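You operate a simulated robot arm through the tools that you are given. There is no shell and no other tool. Be economical: measure what you need, move in short steps, check, and stop when the job is done.

Carry out the task below with a simulated robot arm. There is one attempt and no reset: what you move stays moved.

JOB
Put shaft 4's gear in the red WORN tray, fit the one marked 26/35, run the drive.
Fine: gear 20/17 overhangs it: park that on the free peg and put it back on shaft 3; one gear off at a time, straight from seat to seat; turn the orange gear knob till the counter lights; other gears stay.
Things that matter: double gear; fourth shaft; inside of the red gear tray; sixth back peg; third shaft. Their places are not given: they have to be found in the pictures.

Only the result counts: the job must be done as asked and must still hold three seconds after the hand-in. Knocking over, shifting, dropping, spilling or breaking anything else fails it.

ROBOT AND FRAMES
A 7-joint arm with a two-finger parallel gripper, fixed in place. Base frame: the origin is at the foot of the arm, x ahead of it, y to its left, z up; the work surface is at about z = 812. Lengths are in mm, angles in degrees, forces in N, time in s.
Its first joint turns from -132.0 to 132.0 degrees. Payload 3.91 kg.
The tool frame sits at the grasp point between the pads (the TCP): z along the fingers, y along the line on which they close. The tips reach 30 mm beyond it. Largest opening 110 mm; finger width 20, thickness 10; the body of the gripper, 48 by 112 mm, starts 55 mm behind the TCP.
Orientation is that of the tool frame in the base frame, as a unit quaternion [x, y, z, w]. With the fingers straight down and closing along the base's y, the tool's x points along the base's -x, its y along +y and its z along -z.

CONTROLS
- The arm moves only by the tool apply_moves. Its arguments are lists of equal length, an entry for each row: "dr": the turn, a rotation vector about the base's x, y, z in degrees, a list of three; "delta_pos": the shift along the base's x, y, z in mm, a list of three; "jaw": the gripper command, from -1 (fully open) to 1 (shut), values between in proportion. In form: {"dr": [[ax, ay, az], ...], "delta_pos": [[dx, dy, dz], ...], "jaw": [jaw, ...]}. A call has 1 to 12 rows; each row shifts and turns the commanded pose from where the row before left it. A row lasts 0.2 s, in which the tool goes at most 50 mm and 8.6 degrees; a call with a longer step from one row to the next is refused whole, and so is a gripper value outside its range. A pose out of reach is approached as far as the arm can. The call stops where the force on the tool passes 50 N (or 10 N more than at its start, if that is more) or the arm is blocked; 0.2 s more then pass. The fingers move at their own pace (about 108 mm/s each) and stop on an object; they squeeze with about 29 N. The grip force told is the motor's: it shows also when the fingers shut on nothing. Time passes only in rows, and 0.2 s behind the last, so rows that do not move let the fingers close. It gives the time, the measured TCP pose, the force on the tool (base axes), the opening and the grip force at its end, in the units of the frame above (readings bear some noise), with the torque about the TCP (base axes, N m) and any sound that the robot's microphone picked up.
- Cameras (640 x 400 px; columns grow to the right, rows downward): "scene" is fixed at [399.8, 652.1, 1568.1]; the picture's right is [-0.84, -0.55, 0.00], its down [-0.53, 0.81, -0.26] and it looks along [0.14, -0.22, -0.97] (base axes); focal length 316 px, centre (320, 200). "wrist" rides on the gripper at [72, 17, -103] in the tool frame; the picture's right is [-0.23, 0.97, 0.00], its down [-0.76, -0.18, -0.62] and it looks along [-0.61, -0.14, 0.78] (tool axes); focal length 222 px, centre (320, 200).
- grab_frame(camera): a new picture of that camera. The clock stands still meanwhile.
- pixel_to_xyz(camera, pixels): there is no depth. For up to 12 entries [column, row, z] of the newest picture of that camera ("zoom" is the newest enlarged one), the place [x, y] in the base frame at which the ray of that pixel passes the height z, good to about 2 mm. The clock stands still meanwhile.
- zoom(camera, box): a new picture of the part [left, top, right, bottom] of that camera's present view, enlarged. The clock stands still meanwhile.
- job_done(): hands the job in; it is judged then, once.

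Go step by step. Measure first, check grasps and placings, and put right what went wrong. The budget is 80 turns and 46 pictures, counting those below and the enlarged ones. Unless the task says otherwise, let go and move clear before handing in, and close with one line.

The tools are called after "Request:" as a command line: name --argument value ..., lists and objects as JSON in quotes. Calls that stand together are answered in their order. apply_moves: Moves the arm, as the interface text tells. Its arguments: {"type":"object","properties":{"dr":{"type":"array","items":{"type":"array","items":{"type":"number"}}},"delta_pos":{"type":"array","items":{"type":"array","items":{"type":"number"}}},"jaw":{"type":"array","items":{"type":"number"}}},"required":["dr","delta_pos","jaw"]} The other tools are called the same way: grab_frame (camera) takes a picture; pixel_to_xyz (camera, pixels) gives the place at which the rays of pixels pass given heights; zoom (camera, box) takes an enlarged picture of a part of a camera's view; job_done () hands the job in.

At the start:

```text
time: 0.0
tcp_pos: [488.2, 387.6, 1122.0]
tool_rot: [0.0, 1.0, 0.0, 0.0]
contact_force: [1.1, 0.5, 0.1]
wrist_torque: [-0.02, -0.02, -0.02]
opening: 110.1
grasp_force: 0.1
```

scene: 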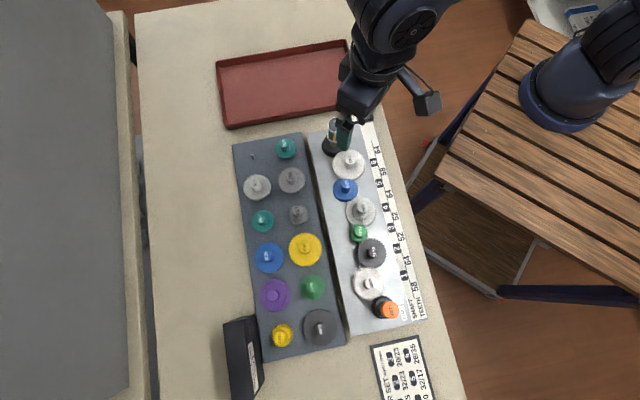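
wrist: 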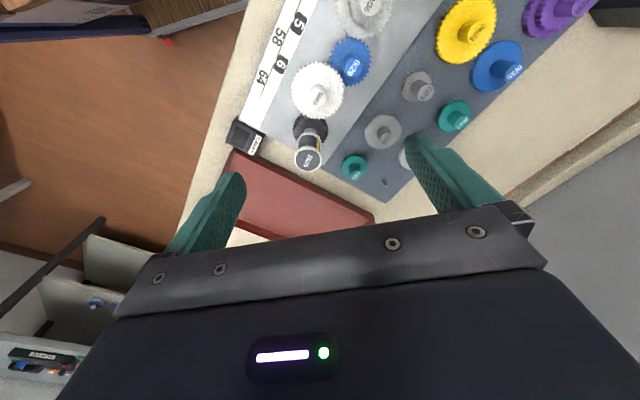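

The scene shows a drive plate (cols 310-425) with the gear train and a peg board (235-345) with spare gears; the red tray is at the top. I'll zoom in to read the markings.

Request:
zoom --camera "scene" --box '[310, 110, 430, 220]'

Request:
zoom --camera "scene" --box '[310, 210, 440, 330]'

Request:
zoom --camera "scene" --box '[230, 130, 350, 250]'

Request:
zoom --camera "scene" --box '[230, 230, 350, 350]'

Request:
zoom --camera "scene" --box '[360, 320, 460, 400]'

```text
3.64 times, centred on (370, 165) of scene
```

zoom: 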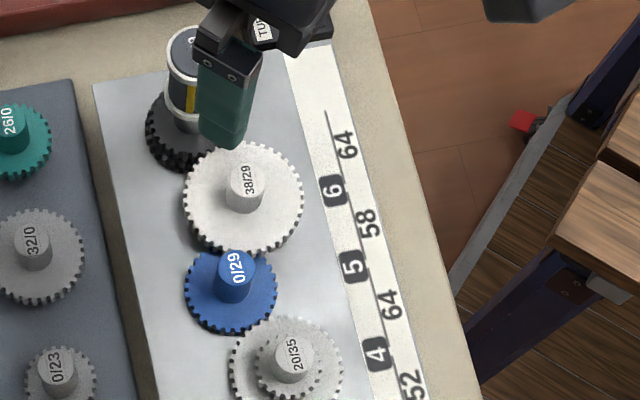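

```text
3.33 times, centred on (375, 270) of scene
```

zoom: 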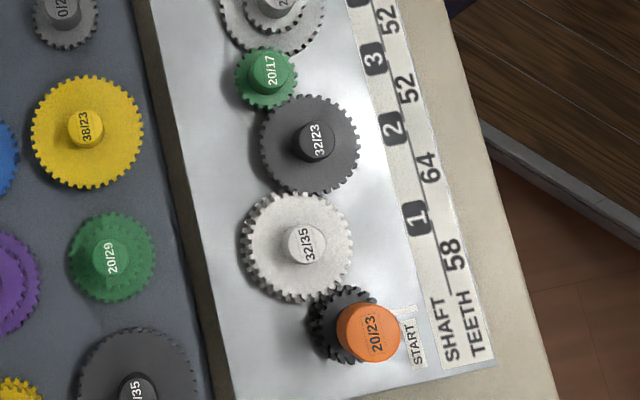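

```text
3.33 times, centred on (290, 190) of scene
```

zoom: 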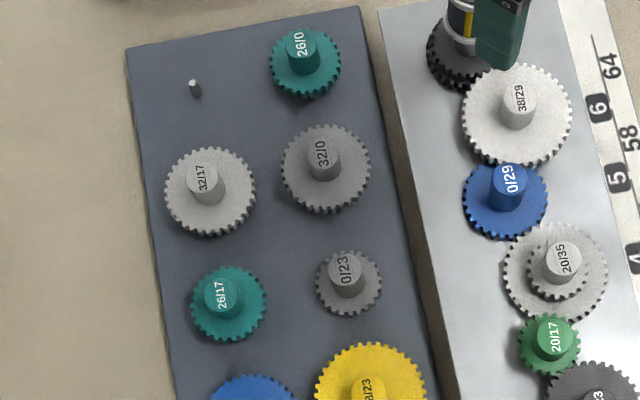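

```text
3.33 times, centred on (290, 290) of scene
```

zoom: 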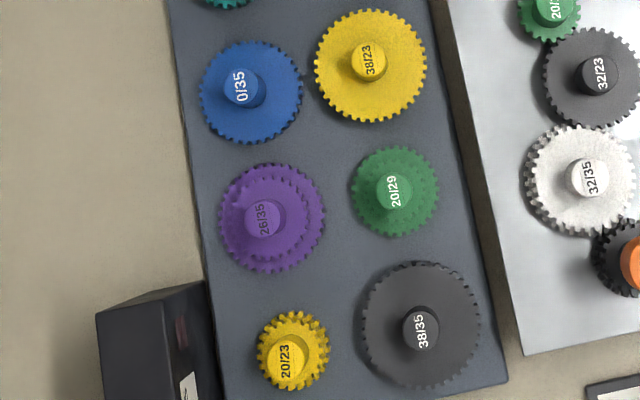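

```text
5.00 times, centred on (410, 360) of scene
```

zoom: 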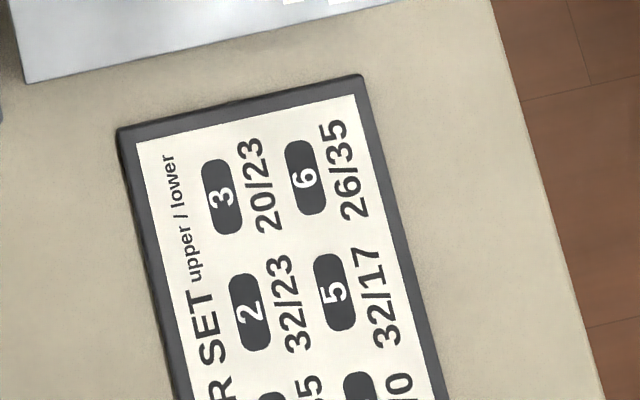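

The shafts read: START 20/23 (orange), 1 = 32/35, 2 = 32/23, 3 = 20/17 green, 4 = 20/35 silver, 5 = 0/29, 6 = 38/29. The replacement 26/35 is purple at about (275,295), and the free peg is at (252,157). Next I'll get rough positions at trial heights.

Request:
pixel_to_xyz --camera "scene" --pixels '[[359, 231, 860], [363, 210, 860], [275, 295, 860], [252, 157, 840], [283, 92, 815], [388, 310, 870], [348, 162, 860], [346, 187, 860], [371, 252, 860], [367, 283, 860], [222, 120, 815], [348, 45, 815]]'

Request:
pixel_to_xyz --camera "scene" --pixels '[[359, 231, 820], [363, 210, 820], [275, 295, 820], [252, 157, 815], [234, 145, 820], [345, 345, 820], [425, 318, 820], [312, 132, 820]]'

```text
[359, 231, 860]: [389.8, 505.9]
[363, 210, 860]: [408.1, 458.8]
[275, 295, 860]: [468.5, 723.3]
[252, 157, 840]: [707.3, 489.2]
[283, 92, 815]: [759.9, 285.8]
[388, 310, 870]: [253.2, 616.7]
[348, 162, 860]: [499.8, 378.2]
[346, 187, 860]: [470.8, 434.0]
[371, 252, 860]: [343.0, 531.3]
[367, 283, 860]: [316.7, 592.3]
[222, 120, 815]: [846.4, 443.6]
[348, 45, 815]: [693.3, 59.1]
```

```text
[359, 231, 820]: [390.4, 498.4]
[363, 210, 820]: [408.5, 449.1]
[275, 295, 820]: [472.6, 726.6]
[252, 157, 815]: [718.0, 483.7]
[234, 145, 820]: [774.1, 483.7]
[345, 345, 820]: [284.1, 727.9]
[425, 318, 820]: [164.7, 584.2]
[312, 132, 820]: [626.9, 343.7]
```

Shaft 3 is near (390,505) and shaft 4 near (408,458). I'll move over them, with the fingers turned to close across the shaft row, to get a second view for heights.

Request:
apply_moves --dr '[[0, 0, -7.5], [0, 0, -7.5], [0, 0, -7.5], [0, 0, -7.5], [0, 0, -7.5], [0, 0, -7.5], [0, 0, 0]]' --delta_pos '[[-15, 20, -10], [-15, 20, -10], [-15, 20, -10], [-15, 20, -10], [-15, 20, -10], [-13, 17, -10], [0, 0, 0]]' --jaw '[-0.3, -0.3, -0.3, -0.3, -0.3, -0.3, -0.3]'

Request:
grab_frame --camera "wrist"

Request:
grab_frame --camera "scene"

```text
time: 1.6
tcp_pos: [399.3, 506.4, 1062.5]
tool_rot: [0.384, 0.923, 0.0, 0.0]
contact_force: [-0.2, 0.3, -0.1]
wrist_torque: [-0.02, 0.02, 0.01]
opening: 71.5
grasp_force: 0.2
```

```text
38 pictures are left
```

wrist: 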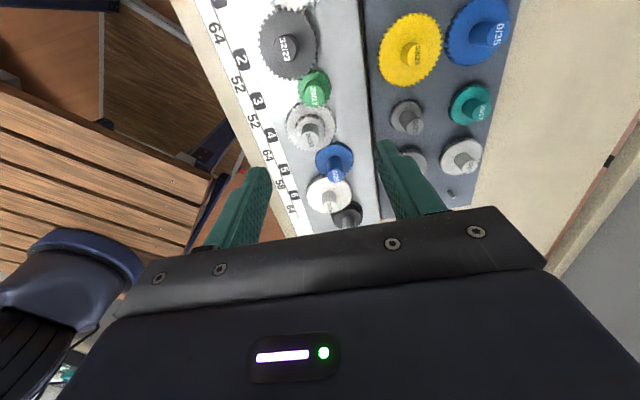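

```text
37 pictures are left
```

scene: 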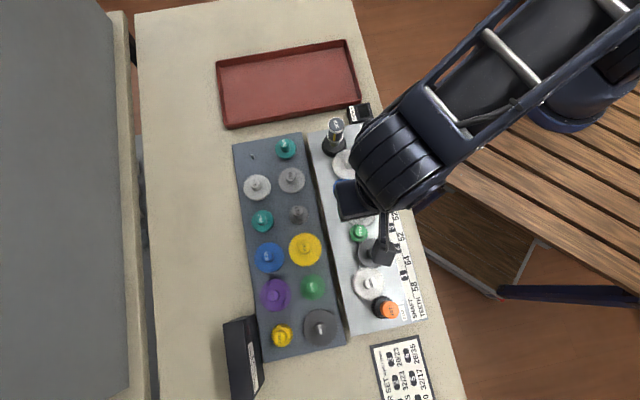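

Shaft 3's hub is at wrist (315,90) and shaft 4's at (312,130). I'll enlarge both views for triangulation.

Request:
zoom --camera "wrist" --box '[250, 10, 390, 150]'

Request:
pixel_to_xyz --camera "wrist" --pixels '[[316, 96, 880], [316, 96, 860], [313, 137, 880], [313, 137, 860], [284, 44, 880], [284, 44, 860], [451, 195, 840], [451, 195, 820]]'

```text
2.86 times, centred on (320, 80) of wrist
```

zoom: 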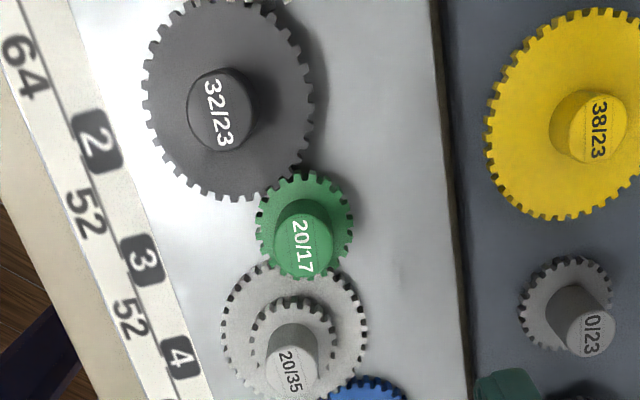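

```text
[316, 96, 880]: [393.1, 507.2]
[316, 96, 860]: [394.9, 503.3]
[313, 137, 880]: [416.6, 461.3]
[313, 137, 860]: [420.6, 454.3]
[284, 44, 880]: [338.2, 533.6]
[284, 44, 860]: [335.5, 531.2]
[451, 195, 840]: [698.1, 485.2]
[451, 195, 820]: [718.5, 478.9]
```

I'll compare the refined hub-top pixels in both cameras at several heights to find z.

Request:
pixel_to_xyz --camera "wrist" --pixels '[[313.7, 96.8, 900], [313.7, 96.8, 880], [313.7, 96.8, 860], [309.5, 140, 900], [309.5, 140, 880], [309.5, 140, 860], [284, 50, 900], [284, 50, 880], [284, 50, 860]]'

Request:
pixel_to_xyz --camera "scene" --pixels '[[360.3, 231, 900], [360.3, 231, 880], [360.3, 231, 860], [362.3, 209.5, 900], [362.3, 209.5, 880], [362.3, 209.5, 860], [374.1, 252.3, 900], [374.1, 252.3, 880], [374.1, 252.3, 860]]'

```text
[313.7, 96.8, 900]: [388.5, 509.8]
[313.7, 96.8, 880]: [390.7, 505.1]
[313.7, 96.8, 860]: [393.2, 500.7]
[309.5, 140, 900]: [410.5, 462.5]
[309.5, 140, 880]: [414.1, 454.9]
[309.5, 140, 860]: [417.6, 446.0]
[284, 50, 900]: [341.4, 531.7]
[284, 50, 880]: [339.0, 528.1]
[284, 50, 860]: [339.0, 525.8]
```

```text
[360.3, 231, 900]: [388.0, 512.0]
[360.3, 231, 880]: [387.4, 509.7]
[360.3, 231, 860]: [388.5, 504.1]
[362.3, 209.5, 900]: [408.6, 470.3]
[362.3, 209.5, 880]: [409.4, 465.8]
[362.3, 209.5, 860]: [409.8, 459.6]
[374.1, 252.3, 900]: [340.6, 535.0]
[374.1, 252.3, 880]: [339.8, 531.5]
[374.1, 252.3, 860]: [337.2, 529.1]
```

The baseline is too small to fix the height. I'll back off along the row so the hubs are seen obliquely.

Request:
apply_moves --dr '[[0, 0, 0], [0, 0, 0], [0, 0, 0]]' --delta_pos '[[-30, 33, -20], [-30, 33, -20], [0, 0, 0]]' --jaw '[-0.3, -0.3, -0.3]'

Request:
zoom --camera "wrist" --box '[240, 80, 480, 230]'

```text
time: 2.4
tcp_pos: [338.2, 570.8, 1024.5]
tool_rot: [0.383, 0.924, 0.0, 0.0]
contact_force: [0.0, 1.0, 0.1]
wrist_torque: [0.0, 0.0, 0.0]
opening: 71.5
grasp_force: 0.1
```

```text
2.67 times, centred on (360, 155) of wrist
```

zoom: 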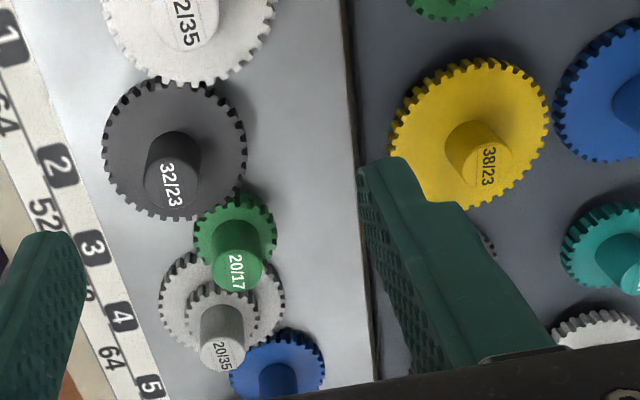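

Now I'll triangulate the tops: 20/17 at zoom (237,270), 20/35 at (222,353), 38/23 at (489,165), 32/23 at (171,184).

Request:
pixel_to_xyz --camera "zoom" --pixels '[[237, 270, 900], [237, 270, 880], [237, 270, 860], [222, 353, 900], [222, 353, 880], [222, 353, 860], [171, 184, 900], [171, 184, 880], [171, 184, 860], [489, 165, 900], [489, 165, 880], [489, 165, 860]]'

Request:
pixel_to_xyz --camera "scene" --pixels '[[304.4, 248, 900], [304.4, 248, 880], [304.4, 248, 860], [273.2, 296, 900], [273.2, 296, 880], [273.2, 296, 860], [360.3, 231, 890], [362.3, 209.5, 890]]'

```text
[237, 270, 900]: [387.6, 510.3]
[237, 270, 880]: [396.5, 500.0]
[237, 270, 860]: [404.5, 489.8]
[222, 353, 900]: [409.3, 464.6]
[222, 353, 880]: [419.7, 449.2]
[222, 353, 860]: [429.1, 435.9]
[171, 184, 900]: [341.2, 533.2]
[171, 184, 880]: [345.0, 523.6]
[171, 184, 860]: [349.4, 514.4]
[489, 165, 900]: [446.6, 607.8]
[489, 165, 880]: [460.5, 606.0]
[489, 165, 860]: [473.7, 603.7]
```

```text
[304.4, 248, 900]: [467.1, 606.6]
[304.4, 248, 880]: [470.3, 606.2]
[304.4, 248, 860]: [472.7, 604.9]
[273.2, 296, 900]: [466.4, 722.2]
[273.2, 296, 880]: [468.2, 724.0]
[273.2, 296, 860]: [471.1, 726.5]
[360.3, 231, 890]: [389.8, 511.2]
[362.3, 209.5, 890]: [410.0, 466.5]
```

The drive hub tops are at z≈900 (shaft 3 about (389,511)), and the rack hub tops are at z≈860. Next I'll estimate the hub base heights.

Request:
pixel_to_xyz --camera "zoom" --pixels '[[236, 241, 900], [236, 241, 880], [236, 241, 870], [470, 143, 860], [470, 143, 840], [470, 143, 830], [213, 270, 900], [261, 270, 900], [166, 145, 900], [166, 145, 880], [166, 145, 870]]'

```text
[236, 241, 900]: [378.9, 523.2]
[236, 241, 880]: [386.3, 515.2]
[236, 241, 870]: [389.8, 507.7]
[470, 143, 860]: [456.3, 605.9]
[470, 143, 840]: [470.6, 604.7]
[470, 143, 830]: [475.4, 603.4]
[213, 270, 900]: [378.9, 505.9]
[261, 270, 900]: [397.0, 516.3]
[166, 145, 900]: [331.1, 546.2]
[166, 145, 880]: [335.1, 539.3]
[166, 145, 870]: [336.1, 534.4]
```

The hub is about 25 mm tall (base z≈875) and about 21 mm across. I'll hover over shaft 3.

Request:
apply_moves --dr '[[0, 0, 0], [0, 0, 0], [0, 0, 0], [0, 0, 0]]' --delta_pos '[[25, -30, -15], [25.3, -29.8, -20], [0, 0, -39], [0, 0, 0]]' --jaw '[-0.3, -0.3, -0.3, -0.3]'

Request:
grab_frame --camera "wrist"

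```text
time: 3.4
tcp_pos: [390.5, 511.0, 949.1]
tool_rot: [0.382, 0.924, 0.0, 0.001]
contact_force: [0.1, 0.1, 0.7]
wrist_torque: [-0.04, 0.03, -0.04]
opening: 71.3
grasp_force: 0.0
```

```text
34 pictures are left
```

wrist: 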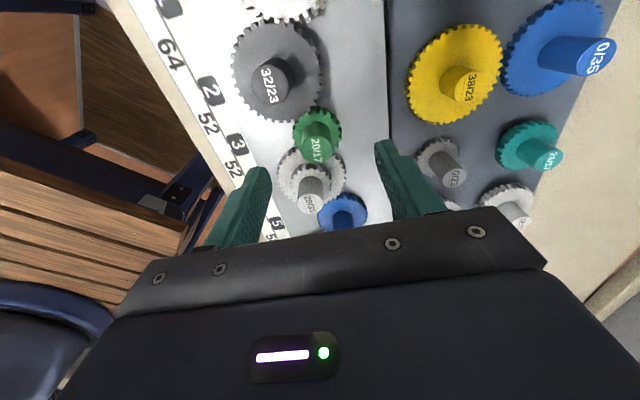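

The hub top at (318,147) lines up with the tool axis. I'll check exact positions, including the opening needed next to the neighbours.

Request:
pixel_to_xyz --camera "wrist" --pixels '[[318, 148, 900], [310, 203, 900], [267, 85, 900], [465, 90, 860]]'

```text
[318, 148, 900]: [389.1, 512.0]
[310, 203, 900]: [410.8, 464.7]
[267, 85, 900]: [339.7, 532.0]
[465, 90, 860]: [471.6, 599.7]
```

Position is good. I'll descend to z≈908, watch the force, and close.

Request:
apply_moves --dr '[[0, 0, 0], [0, 0, 0], [0, 0, 0], [0, 0, 0], [0, 0, 0], [0, 0, 0], [0, 0, 0]]' --delta_pos '[[-1.5, 0.5, -20], [0, 0, -15], [0, 0, -6], [0, 0, 0], [0, 0, 0], [0, 0, 0], [0, 0, 0]]' --jaw '[0, 0, 0, 1, 1, 1, 1]'

Request:
grab_frame --camera "wrist"

```text
time: 5.0
tcp_pos: [388.3, 511.5, 906.5]
tool_rot: [0.382, 0.924, -0.001, 0.0]
contact_force: [-1.1, -1.0, -0.8]
wrist_torque: [-0.02, 0.06, 0.02]
opening: 22.4
grasp_force: 28.7
```

```text
33 pictures are left
```

wrist: 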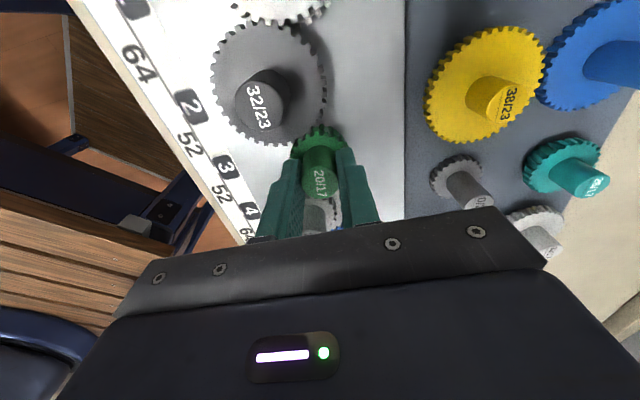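

The hub is gripped (22.4 mm). I'll lift it straight up.

Request:
apply_moves --dr '[[0, 0, 0], [0, 0, 0], [0, 0, 0], [0, 0, 0], [0, 0, 0], [0, 0, 0]]' --delta_pos '[[0, 0, 8], [0, 0, 15], [0, 0, 25], [0, 0, 30], [0, 0, 30], [0, 0, 0]]' --jaw '[1, 1, 1, 1, 1, 1]'

Request:
grab_frame --camera "wrist"

Request:
grab_frame --camera "scene"

```text
time: 6.4
tcp_pos: [389.5, 511.0, 1013.8]
tool_rot: [0.382, 0.924, 0.001, 0.001]
contact_force: [0.5, 0.5, -0.2]
wrist_torque: [-0.03, 0.03, 0.0]
opening: 22.6
grasp_force: 29.0
```

```text
32 pictures are left
```

wrist: 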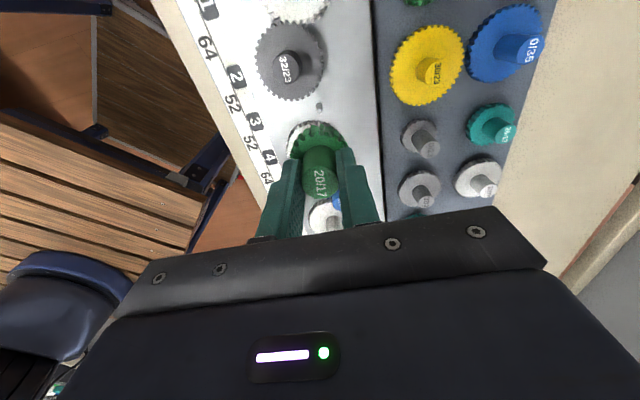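

```text
31 pictures are left
```

scene: 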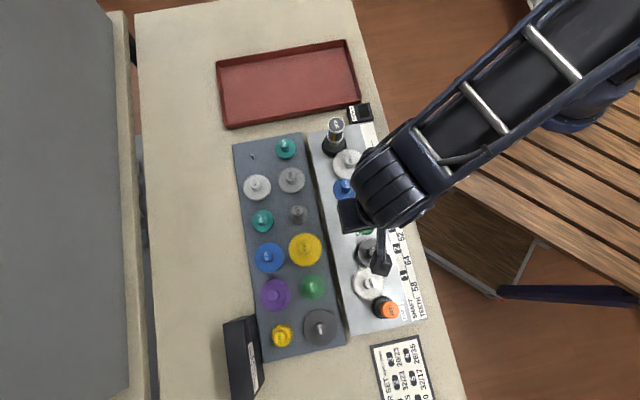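

The gear is off and shaft 3's peg shows at wrist (319,104). I'll carry it over to the free back peg near (712,487), staying high.

Request:
apply_moves --dr '[[0, 0, 0], [0, 0, 0], [0, 0, 0], [0, 0, 0], [0, 0, 0], [0, 0, 0], [0, 0, 0], [0, 0, 0], [0, 0, 0], [0, 0, 0]]' --delta_pos '[[36, -3, 0], [36, -3, 0], [36, -3, 0], [36, -3, 0], [36, -3, 0], [36, -3, 0], [36, -3, 0], [36, -3, 0], [34, 0, 0], [0, 0, 0]]' --jaw '[1, 1, 1, 1, 1, 1, 1, 1, 1, 1]'

Request:
grab_frame --camera "wrist"

Request:
zoom --camera "scene" --box '[310, 170, 420, 270]'

```text
time: 8.6
tcp_pos: [710.8, 487.7, 1013.4]
tool_rot: [0.383, 0.924, 0.0, 0.0]
contact_force: [-0.1, 0.5, -0.6]
wrist_torque: [-0.02, 0.03, 0.0]
opening: 22.2
grasp_force: 28.9
```

```text
30 pictures are left
```

wrist: 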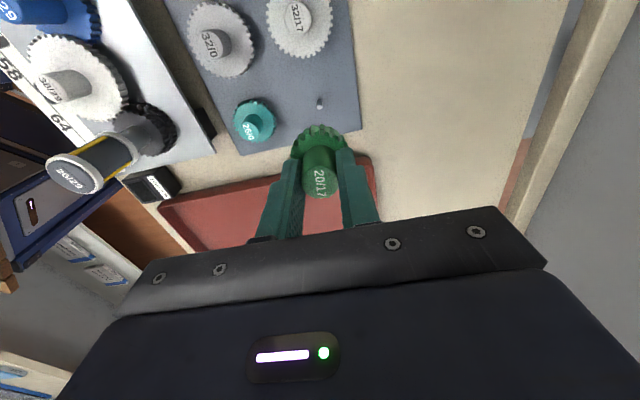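

```text
4.00 times, centred on (365, 220) of scene
```

zoom: 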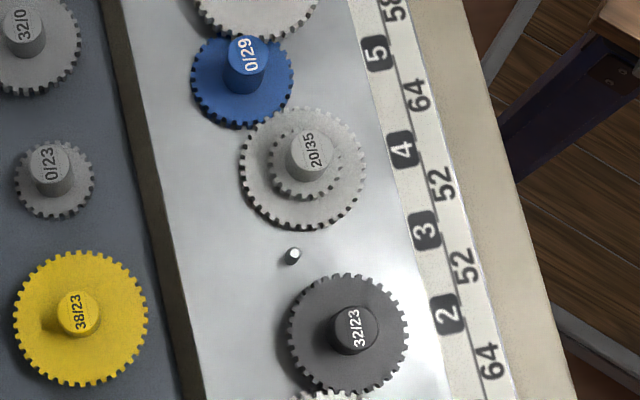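

The peg appears at wrist (320,103). I'll enlarge it to triangulate.

Request:
zoom --camera "wrist" --box '[280, 80, 360, 130]'

Request:
zoom --camera "scene" --box '[236, 145, 268, 165]'

```text
8.00 times, centred on (320, 105) of wrist
```

zoom: 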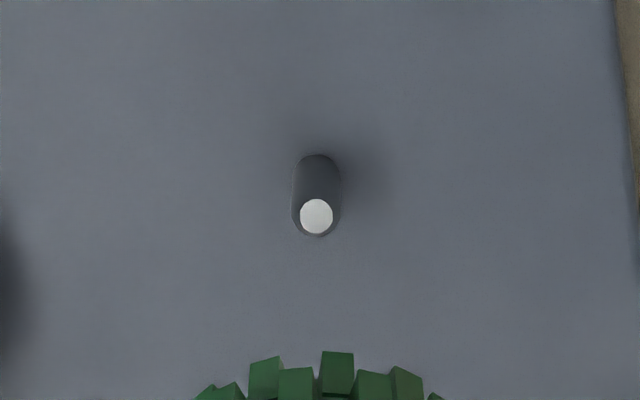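

```text
16.00 times, centred on (252, 155) of scene
```

zoom: 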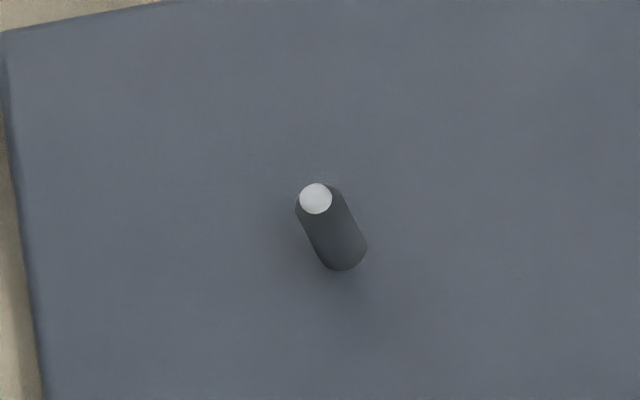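

Request:
pixel_to_xyz --camera "wrist" --pixels '[[319.5, 107.1, 860], [319.5, 107.1, 850], [319.5, 107.1, 840], [319.5, 107.1, 830], [319.6, 102, 835], [319.6, 102, 825], [319.6, 102, 815]]'

Request:
pixel_to_xyz --camera "scene" --pixels '[[251.75, 154.9, 860], [251.75, 154.9, 850], [251.75, 154.9, 840], [251.75, 154.9, 830], [253.5, 157.9, 835], [253.5, 157.9, 825], [253.5, 157.9, 815]]'

```text
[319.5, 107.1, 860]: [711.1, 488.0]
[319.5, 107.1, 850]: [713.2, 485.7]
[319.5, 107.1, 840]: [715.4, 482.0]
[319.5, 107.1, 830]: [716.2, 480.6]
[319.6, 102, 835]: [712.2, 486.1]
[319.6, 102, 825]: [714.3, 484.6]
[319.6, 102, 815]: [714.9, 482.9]
```

```text
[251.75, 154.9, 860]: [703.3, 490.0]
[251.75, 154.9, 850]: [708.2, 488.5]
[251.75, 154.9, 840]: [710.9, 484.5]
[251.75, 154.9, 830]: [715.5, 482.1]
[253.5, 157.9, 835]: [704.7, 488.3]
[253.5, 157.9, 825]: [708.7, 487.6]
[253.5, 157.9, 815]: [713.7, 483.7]
```

The rough peg position is (715.5,482), with its base at about 814 and top at about 828. I'll offset and go lower so the wrist camera looks nearly straight down on it for a tighter fix.

Request:
apply_moves --dr '[[0, 0, 0], [0, 0, 0], [0, 0, 0]]' --delta_pos '[[17, -17, -25], [18, -18, -35], [0, 0, 0]]' --jaw '[1, 1, 1]'

Request:
grab_frame --camera "wrist"

```text
time: 9.4
tcp_pos: [744.6, 453.0, 956.6]
tool_rot: [0.383, 0.924, 0.0, 0.0]
contact_force: [0.0, 0.1, 0.0]
wrist_torque: [-0.02, -0.03, -0.01]
opening: 22.4
grasp_force: 28.9
```

```text
26 pictures are left
```

wrist: 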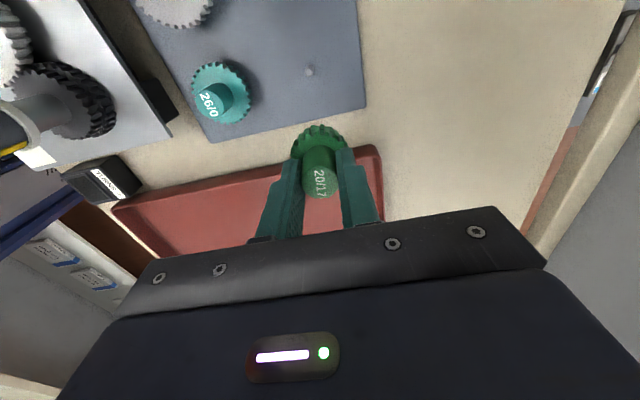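

Request:
pixel_to_xyz --camera "wrist" --pixels '[[309.3, 73, 840], [309.3, 73, 830], [309.3, 73, 820], [308.5, 70, 815], [309.3, 73, 830]]'

Request:
zoom --camera "wrist" --box '[276, 50, 340, 90]'

```text
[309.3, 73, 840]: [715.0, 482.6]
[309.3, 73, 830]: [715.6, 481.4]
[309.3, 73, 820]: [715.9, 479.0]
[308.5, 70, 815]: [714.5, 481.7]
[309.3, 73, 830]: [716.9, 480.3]
```

```text
10.00 times, centred on (308, 70) of wrist
```

zoom: 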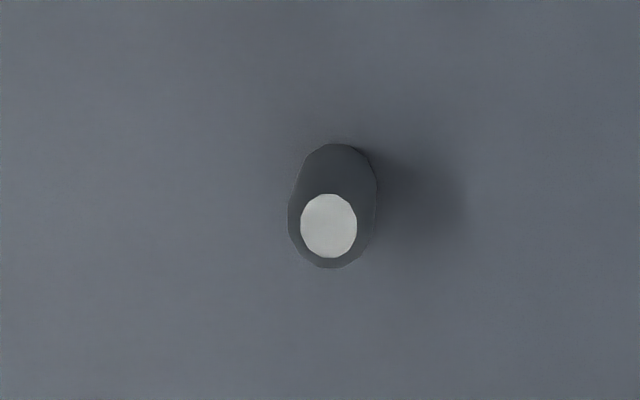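

The query noise is about 1 mm, so I'll average repeats.

Request:
pixel_to_xyz --camera "wrist" --pixels '[[308.9, 72.6, 829], [308.9, 72.6, 829], [308.9, 72.6, 829], [308.9, 72.6, 829], [308.9, 72.6, 829], [308.9, 72.6, 829], [309.4, 68.5, 815], [309.4, 68.5, 815], [309.4, 68.5, 815], [309.4, 68.5, 815], [309.4, 68.5, 815], [309.4, 68.5, 815]]'

Request:
pixel_to_xyz --camera "scene" --pixels '[[251.75, 154.9, 829], [251.75, 154.9, 829], [251.75, 154.9, 829], [251.75, 154.9, 829], [253.5, 157.9, 815], [253.5, 157.9, 815], [253.5, 157.9, 815], [253.5, 157.9, 815]]'

```text
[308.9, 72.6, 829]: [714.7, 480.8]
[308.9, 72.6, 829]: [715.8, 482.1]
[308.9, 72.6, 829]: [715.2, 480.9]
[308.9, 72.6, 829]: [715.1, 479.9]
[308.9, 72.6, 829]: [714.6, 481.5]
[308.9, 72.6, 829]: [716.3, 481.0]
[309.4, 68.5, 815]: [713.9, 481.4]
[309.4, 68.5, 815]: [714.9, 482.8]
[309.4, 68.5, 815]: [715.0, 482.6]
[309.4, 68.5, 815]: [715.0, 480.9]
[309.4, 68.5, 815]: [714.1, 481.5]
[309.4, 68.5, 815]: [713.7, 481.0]
```

```text
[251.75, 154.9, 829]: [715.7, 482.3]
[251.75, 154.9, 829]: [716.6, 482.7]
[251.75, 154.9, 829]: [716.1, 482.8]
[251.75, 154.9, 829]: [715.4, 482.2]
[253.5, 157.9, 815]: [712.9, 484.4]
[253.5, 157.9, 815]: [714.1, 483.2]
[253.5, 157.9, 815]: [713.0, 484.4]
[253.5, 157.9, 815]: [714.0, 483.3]
```

The free peg is at about (715,482). To learn the hub's offset in the grip, I'll locate the bare shaft-3 pin from the scene and look closely at the held hub.

Request:
zoom --camera "scene" --box '[342, 223, 374, 243]'

Request:
zoom --camera "wrist" --box '[272, 115, 368, 210]'

```text
16.00 times, centred on (358, 233) of scene
```

zoom: 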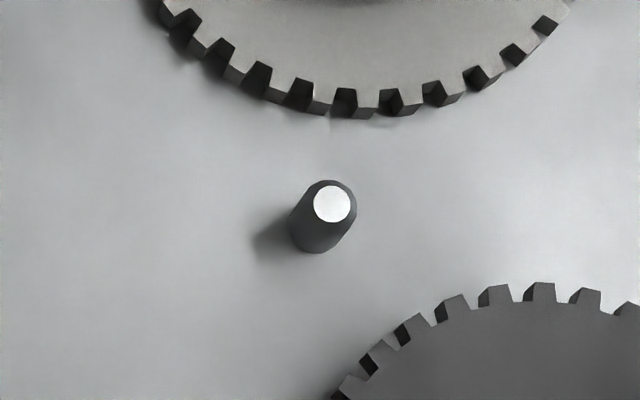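

```text
4.21 times, centred on (320, 162) of wrist
```

zoom: 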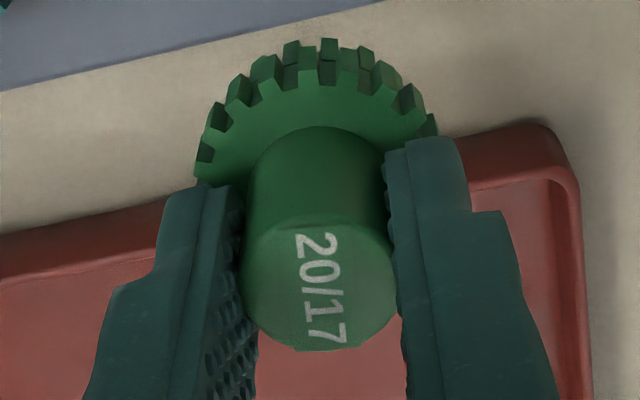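

Request:
pixel_to_xyz --camera "scene" --pixels '[[358.75, 233.25, 868], [358.75, 233.25, 868], [358.75, 233.25, 868], [358.75, 233.25, 868], [357.8, 235, 853], [357.8, 235, 853], [357.8, 235, 853], [357.8, 235, 853]]'

```text
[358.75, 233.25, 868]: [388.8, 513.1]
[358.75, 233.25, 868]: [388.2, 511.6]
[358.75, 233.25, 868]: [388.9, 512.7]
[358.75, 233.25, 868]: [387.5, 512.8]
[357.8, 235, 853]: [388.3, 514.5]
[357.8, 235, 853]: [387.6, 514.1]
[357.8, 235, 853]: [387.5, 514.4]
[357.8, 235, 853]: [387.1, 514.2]
```

I'll use (715,482) as the target. I'll move over it, lower to just above the pin, then feel down.

Request:
apply_moves --dr '[[0, 0, 0], [0, 0, 0], [0, 0, 0], [0, 0, 0], [0, 0, 0], [0, 0, 0]]' --delta_pos '[[-30.2, 29, 0], [0, 0, -25], [0, 0, -25], [0, 0, -13], [0, 0, 0], [0, 0, 0]]' --jaw '[1, 1, 1, 1, 1, 1]'

Request:
zoom --camera "scene" --box '[210, 110, 310, 180]'

```text
time: 10.8
tcp_pos: [716.0, 480.9, 892.3]
tool_rot: [0.382, 0.924, 0.0, 0.0]
contact_force: [0.0, -1.2, -0.2]
wrist_torque: [0.04, 0.01, 0.01]
opening: 22.4
grasp_force: 28.6
```

```text
5.71 times, centred on (260, 145) of scene
```

zoom: 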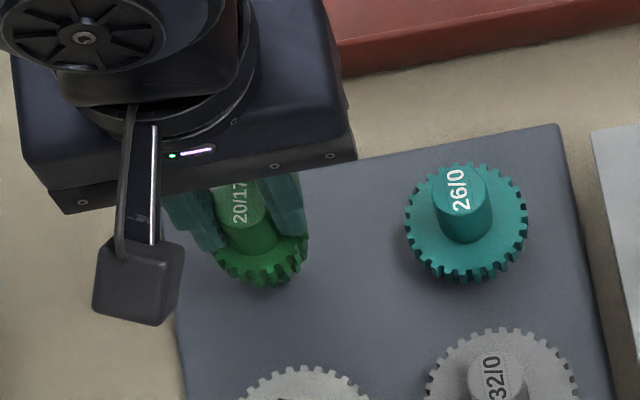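

No contact yet and the neighbours are clear. I'll lower slowly to feel the pin.

Request:
apply_moves --dr '[[0, 0, 0], [0, 0, 0], [0, 0, 0], [0, 0, 0], [0, 0, 0]]' --delta_pos '[[0, 0, -3], [0, 0, -3], [0, 0, -3], [0, 0, -3], [0, 0, 0]]' --jaw '[1, 1, 1, 1, 1]'

```text
time: 12.0
tcp_pos: [715.3, 481.5, 880.9]
tool_rot: [0.383, 0.924, -0.001, 0.0]
contact_force: [-1.3, 0.4, -0.5]
wrist_torque: [0.02, 0.08, -0.01]
opening: 22.3
grasp_force: 28.8
```

Request:
apply_moves --dr '[[0, 0, 0], [0, 0, 0], [0, 0, 0], [0, 0, 0], [0, 0, 0]]' --delta_pos '[[0, 0, -2], [0, 0, -2], [0, 0, -2], [0, 0, -2], [0, 0, 0]]' --jaw '[1, 1, 1, 1, 1]'

```text
time: 13.2
tcp_pos: [716.3, 481.5, 871.9]
tool_rot: [0.383, 0.924, 0.0, 0.0]
contact_force: [0.0, 0.1, -1.2]
wrist_torque: [-0.03, 0.0, 0.0]
opening: 22.6
grasp_force: 29.3
```

There's no resistance well below pin-top height, so the gear is threading onto the pin. I'll continue to the seat.

Request:
apply_moves --dr '[[0, 0, 0], [0, 0, 0], [0, 0, 0], [0, 0, 0], [0, 0, 0], [0, 0, 0]]' --delta_pos '[[0, 0, -1.5], [0, 0, -1.5], [0, 0, -1.5], [0, 0, -1.5], [0, 0, -1.5], [0, 0, 0]]' --jaw '[1, 1, 1, 1, 1, 1]'

```text
time: 14.6
tcp_pos: [715.7, 481.0, 867.2]
tool_rot: [0.383, 0.924, 0.003, 0.001]
contact_force: [-5.5, -3.7, 44.5]
wrist_torque: [-0.19, 0.21, 0.03]
opening: 22.3
grasp_force: 29.3
```

It contacts at z≈867, the predicted seat height. I'll ease off, open and rise.

Request:
apply_moves --dr '[[0, 0, 0], [0, 0, 0], [0, 0, 0], [0, 0, 0], [0, 0, 0], [0, 0, 0], [0, 0, 0]]' --delta_pos '[[0, 0, 1], [0, 0, 0], [0, 0, 0], [0, 0, 25], [0, 0, 40], [0, 0, 45], [0, 0, 0]]' --jaw '[1, 0.2, 0.2, 0.2, 0.2, 0.2, 0.2]'

Request:
grab_frame --camera "wrist"

```text
time: 16.2
tcp_pos: [716.4, 482.1, 977.8]
tool_rot: [0.382, 0.924, -0.001, 0.0]
contact_force: [-0.2, 0.0, -0.1]
wrist_torque: [0.0, 0.02, 0.0]
opening: 43.9
grasp_force: 0.1
```

```text
21 pictures are left
```

wrist: 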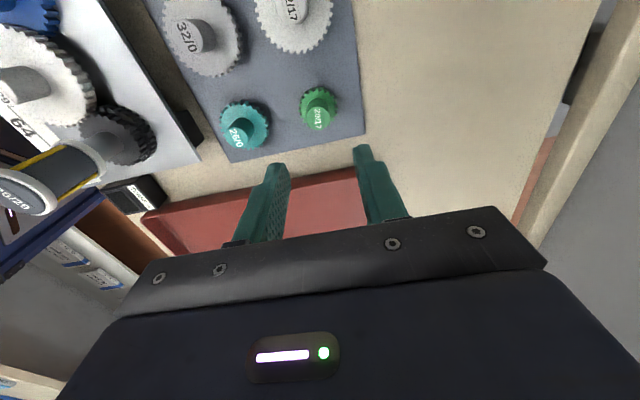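

The gear is parked squarely on the back peg, at (318,105). I'll return to hover over shaft 4 at about (410,466).

Request:
apply_moves --dr '[[0, 0, 0], [0, 0, 0], [0, 0, 0], [0, 0, 0], [0, 0, 0], [0, 0, 0], [0, 0, 0], [0, 0, 0], [0, 0, 0], [0, 0, 0]]' --delta_pos '[[-38, -2, 0], [-38, -2, 0], [-38, -2, 0], [-38, -2, 0], [-38, -2, 0], [-38, -2, 0], [-38, -2, 0], [-39.9, -1.5, 0], [0, 0, -28], [0, 0, 0]]' --jaw '[0.1, 0.1, 0.1, 0.1, 0.1, 0.1, 0.1, 0.1, 0.1, 0.1]'

Request:
grab_frame --camera "wrist"

```text
time: 18.4
tcp_pos: [407.8, 464.7, 946.0]
tool_rot: [0.383, 0.924, -0.001, 0.0]
contact_force: [0.5, -0.4, 0.2]
wrist_torque: [-0.01, 0.01, -0.03]
opening: 49.8
grasp_force: 0.0
```

```text
20 pictures are left
```

wrist: 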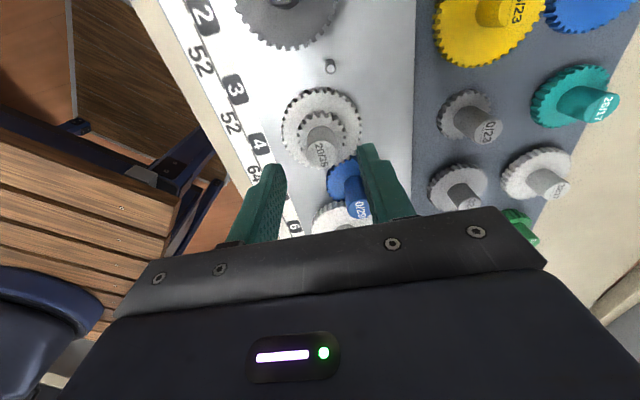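

Request:
pixel_to_xyz --camera "wrist" --pixels '[[321, 153, 899], [321, 153, 899], [321, 153, 899], [321, 153, 899], [331, 68, 868], [331, 68, 868], [331, 68, 868], [331, 68, 868], [354, 208, 899], [354, 208, 899]]'

Request:
zoom --camera "wrist" --box '[272, 50, 402, 220]'

```text
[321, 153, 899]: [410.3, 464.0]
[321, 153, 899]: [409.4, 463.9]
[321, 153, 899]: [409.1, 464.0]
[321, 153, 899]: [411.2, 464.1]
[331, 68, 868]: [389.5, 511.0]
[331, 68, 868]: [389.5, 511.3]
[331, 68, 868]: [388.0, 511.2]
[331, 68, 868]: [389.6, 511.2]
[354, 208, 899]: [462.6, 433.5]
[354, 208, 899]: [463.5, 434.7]
```

```text
2.35 times, centred on (337, 135) of wrist
```

zoom: 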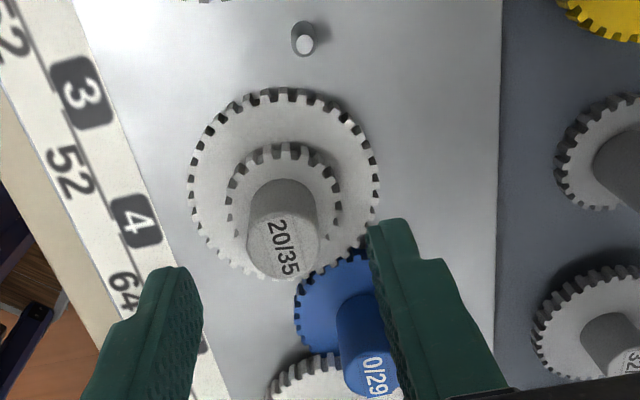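

Shaft 4's hub is at about (410,464), about 2 mm off the tool axis. I'll correct, descend and grip.

Request:
apply_moves --dr '[[0, 0, 0], [0, 0, 0], [0, 0, 0], [0, 0, 0], [0, 0, 0], [0, 0, 0], [0, 0, 0]]' --delta_pos '[[1.8, -0.8, -14], [0, 0, -15], [0, 0, -10], [0, 0, 0], [0, 0, 0], [0, 0, 0], [0, 0, 0]]' --jaw '[0.1, 0.1, 0.1, 0.1, 1, 1, 1]'

```text
time: 20.0
tcp_pos: [410.6, 463.6, 909.0]
tool_rot: [0.382, 0.924, 0.0, 0.0]
contact_force: [-4.7, -4.4, -1.0]
wrist_torque: [-0.2, 0.22, 0.02]
opening: 22.6
grasp_force: 29.2
```

It's gripped. I'll lift it straight up and check.

Request:
apply_moves --dr '[[0, 0, 0], [0, 0, 0], [0, 0, 0], [0, 0, 0], [0, 0, 0], [0, 0, 0]]' --delta_pos '[[0, 0, 8], [0, 0, 15], [0, 0, 25], [0, 0, 30], [0, 0, 35], [0, 0, 0]]' --jaw '[1, 1, 1, 1, 1, 1]'

Request:
grab_frame --camera "scene"

Request:
pixel_to_xyz --camera "scene" --pixels '[[219, 63, 820], [346, 42, 820], [360, 103, 820], [230, 128, 820], [285, 90, 815], [280, 92, 815]]'

```text
time: 21.4
tcp_pos: [412.2, 465.8, 1021.4]
tool_rot: [0.383, 0.924, 0.0, 0.0]
contact_force: [-0.1, -1.0, -1.2]
wrist_torque: [0.01, -0.02, 0.02]
opening: 22.5
grasp_force: 28.9
```

```text
18 pictures are left
```

scene: 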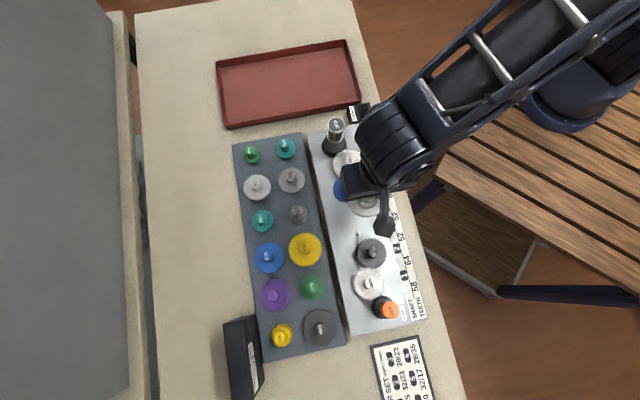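

```text
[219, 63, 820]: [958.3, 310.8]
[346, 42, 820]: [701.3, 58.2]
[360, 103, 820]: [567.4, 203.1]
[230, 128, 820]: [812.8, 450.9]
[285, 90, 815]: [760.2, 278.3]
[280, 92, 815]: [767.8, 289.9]
```

The tray spans corners (958,311), (701,58), (567,203), (813,451), with its centre at about (760,256). I'll carry the worn gear over the rack to the tray, avoiding the end column.

Request:
apply_moves --dr '[[0, 0, 0], [0, 0, 0], [0, 0, 0], [0, 0, 0], [0, 0, 0], [0, 0, 0], [0, 0, 0], [0, 0, 0], [0, 0, 0], [0, 0, 0], [0, 0, 0], [0, 0, 0]]' --delta_pos '[[38, 1, 0], [38, 1, 0], [38, 1, 0], [38, 1, 0], [38, 1, 0], [24, -32, 0], [24, -32, 0], [24, -32, 0], [24, -32, 0], [24, -32, 0], [26, -32, 0], [0, 0, 0]]' --jaw '[1, 1, 1, 1, 1, 1, 1, 1, 1, 1, 1, 1]'

Request:
apply_moves --dr '[[0, 0, 0], [0, 0, 0], [0, 0, 0], [0, 0, 0], [0, 0, 0], [0, 0, 0]]' --delta_pos '[[0, 0, -40], [0, 0, -40], [0, 0, -35], [0, 0, -20], [0, 0, -5], [0, 0, 0]]' --jaw '[1, 1, 1, 1, 1, 1]'

Request:
grab_frame --camera "wrist"

```text
time: 24.0
tcp_pos: [750.2, 276.5, 1019.7]
tool_rot: [0.382, 0.924, 0.001, 0.0]
contact_force: [-0.1, 0.2, -0.4]
wrist_torque: [0.04, -0.01, -0.03]
opening: 22.6
grasp_force: 29.0
```

```text
time: 25.4
tcp_pos: [747.8, 279.7, 880.1]
tool_rot: [0.383, 0.924, 0.001, 0.0]
contact_force: [-0.4, 0.7, -0.3]
wrist_torque: [0.01, -0.02, -0.01]
opening: 22.6
grasp_force: 29.0
```

```text
17 pictures are left
```

wrist: 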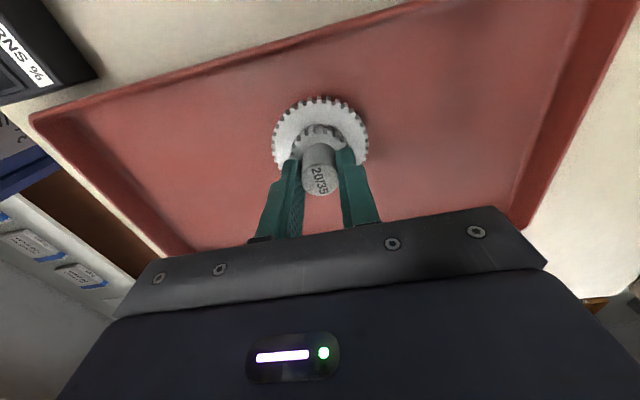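

The gear is inside the tray, well clear of the walls. I'll feel down to the floor.

Request:
apply_moves --dr '[[0, 0, 0], [0, 0, 0], [0, 0, 0], [0, 0, 0], [0, 0, 0], [0, 0, 0], [0, 0, 0], [0, 0, 0], [0, 0, 0], [0, 0, 0]]' --delta_pos '[[0, 0, -2], [0, 0, -2], [0, 0, -1.5], [0, 0, -1.5], [0, 0, -1.5], [0, 0, -1.5], [0, 0, -1.5], [0, 0, -1.5], [0, 0, -1.5], [0, 0, -1.5]]' --jaw '[1, 1, 1, 1, 1, 1, 1, 1, 1, 1]'

```text
time: 27.6
tcp_pos: [746.1, 278.0, 865.0]
tool_rot: [0.382, 0.924, 0.001, 0.0]
contact_force: [-0.8, -0.6, -0.1]
wrist_torque: [-0.04, 0.03, 0.03]
opening: 22.5
grasp_force: 29.0
```

Request:
apply_moves --dr '[[0, 0, 0], [0, 0, 0], [0, 0, 0], [0, 0, 0], [0, 0, 0], [0, 0, 0], [0, 0, 0], [0, 0, 0]]' --delta_pos '[[0, 0, -1], [0, 0, -1], [0, 0, -1], [0, 0, -1], [0, 0, -1], [0, 0, -1], [0, 0, -1], [0, 0, -1]]' --jaw '[1, 1, 1, 1, 1, 1, 1, 1]'

```text
time: 29.4
tcp_pos: [746.6, 278.8, 858.9]
tool_rot: [0.383, 0.924, 0.0, 0.0]
contact_force: [0.6, 2.0, 40.6]
wrist_torque: [-0.42, 0.52, -0.01]
opening: 22.3
grasp_force: 28.7
```

The tray floor contacts at z≈859. I'll release and rise.

Request:
apply_moves --dr '[[0, 0, 0], [0, 0, 0], [0, 0, 0], [0, 0, 0], [0, 0, 0], [0, 0, 0], [0, 0, 0]]' --delta_pos '[[0, 0, 1], [0, 0, 0], [0, 0, 0], [0, 0, 25], [0, 0, 45], [0, 0, 50], [0, 0, 0]]' --jaw '[1, 0.2, 0.2, 0.2, 0.2, 0.2, 0.2]'

Request:
apply_moves --dr '[[0, 0, 0], [0, 0, 0], [0, 0, 0], [0, 0, 0], [0, 0, 0], [0, 0, 0], [0, 0, 0], [0, 0, 0], [0, 0, 0], [0, 0, 0], [0, 0, 0], [0, 0, 0]]' --delta_pos '[[-25, 40, 0], [-25, 40, 0], [-25, 40, 0], [-25, 40, 0], [-25, 40, 0], [-25, 40, 0], [-25, 41, 0], [-25, 41, 0], [-25, 41, 0], [-25, 41, 0], [-25, 43, 0], [0, 0, 0]]' --jaw '[0.1, 0.1, 0.1, 0.1, 0.1, 0.1, 0.1, 0.1, 0.1, 0.1, 0.1, 0.1]'

Request:
grab_frame --camera "wrist"

Request:
grab_frame --camera "scene"

```text
time: 31.0
tcp_pos: [749.1, 278.4, 978.8]
tool_rot: [0.383, 0.924, 0.0, 0.0]
contact_force: [1.1, -0.7, 0.6]
wrist_torque: [-0.02, -0.01, -0.04]
opening: 44.0
grasp_force: 0.0
```

```text
time: 33.6
tcp_pos: [471.0, 726.5, 980.2]
tool_rot: [0.383, 0.924, 0.0, 0.0]
contact_force: [-0.8, 0.5, -0.1]
wrist_torque: [-0.01, 0.03, 0.03]
opening: 49.5
grasp_force: 0.1
```

```text
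16 pictures are left
```

wrist: 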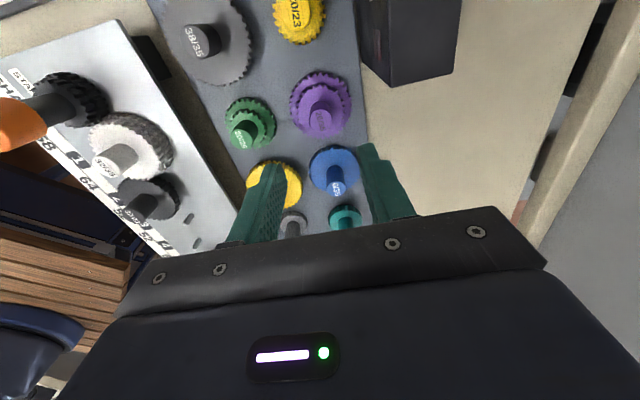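

```text
15 pictures are left
```

scene: 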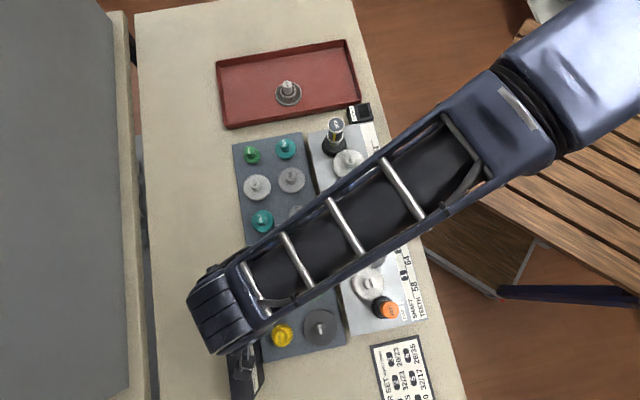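

The worn gear stands upright in the tray. The purple hub is at wrist (323,122). I'll locate it, and the black box beside the rack for clearance.

Request:
zoom --camera "wrist" --box '[270, 0, 470, 150]'

Request:
pixel_to_xyz --camera "wrist" --pixels '[[323, 122, 861], [323, 122, 861], [323, 122, 861], [323, 122, 861], [392, 87, 812], [392, 87, 860], [392, 87, 900], [461, 73, 860], [461, 73, 900]]'

Request:
pixel_to_xyz --camera "scene" --pixels '[[225, 324, 860], [225, 324, 900], [252, 316, 860], [252, 316, 900]]'

```text
2.67 times, centred on (370, 75) of wrist
```

zoom: 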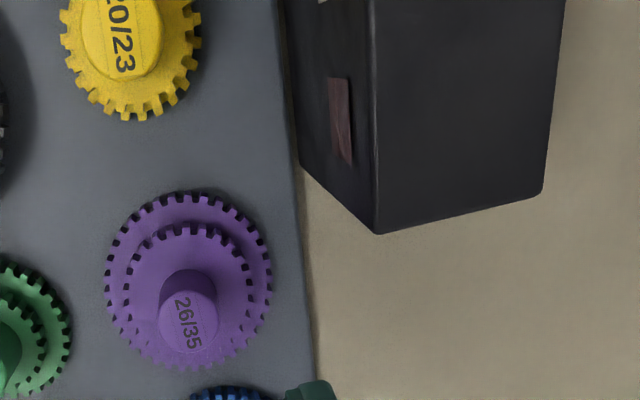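

```text
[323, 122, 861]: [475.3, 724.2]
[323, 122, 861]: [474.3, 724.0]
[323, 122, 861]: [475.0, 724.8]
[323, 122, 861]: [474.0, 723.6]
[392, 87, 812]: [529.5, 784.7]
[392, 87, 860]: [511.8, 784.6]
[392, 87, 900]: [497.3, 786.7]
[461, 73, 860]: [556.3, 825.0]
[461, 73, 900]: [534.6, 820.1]
```

```text
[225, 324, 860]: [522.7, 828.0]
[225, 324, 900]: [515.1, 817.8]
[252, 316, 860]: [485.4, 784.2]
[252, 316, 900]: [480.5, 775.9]
```

The black box near the rack might be tall, so I'll check its corner in the scene to confirm clearance for the gripper body.

Request:
zoom --camera "scene" --box '[200, 300, 320, 400]'

```text
4.00 times, centred on (260, 350) of scene
```

zoom: 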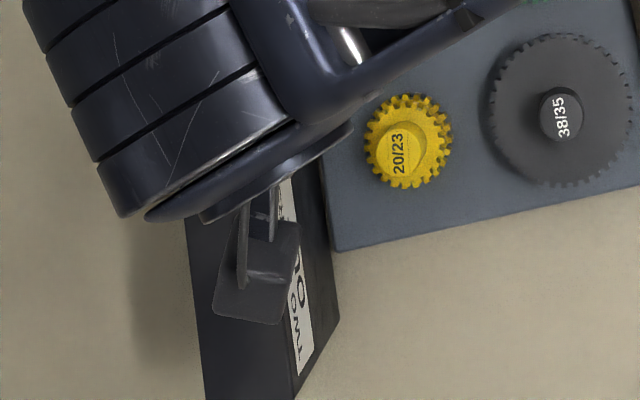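

Request:
pixel_to_xyz --camera "scene" --pixels '[[255, 314, 812], [239, 319, 870], [239, 319, 900], [239, 319, 930], [223, 323.6, 900]]'

Request:
pixel_to_xyz --camera "wrist" --pixels '[[362.5, 62, 812], [390.6, 87.8, 870], [390.6, 87.8, 900], [390.6, 87.8, 930], [457, 71, 900]]'

```text
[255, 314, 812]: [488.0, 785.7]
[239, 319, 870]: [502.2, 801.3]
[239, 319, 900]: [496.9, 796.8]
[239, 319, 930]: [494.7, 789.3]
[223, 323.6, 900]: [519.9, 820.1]
```

```text
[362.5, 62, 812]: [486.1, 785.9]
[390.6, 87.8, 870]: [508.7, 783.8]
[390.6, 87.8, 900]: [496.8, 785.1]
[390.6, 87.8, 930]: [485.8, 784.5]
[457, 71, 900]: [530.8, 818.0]
```

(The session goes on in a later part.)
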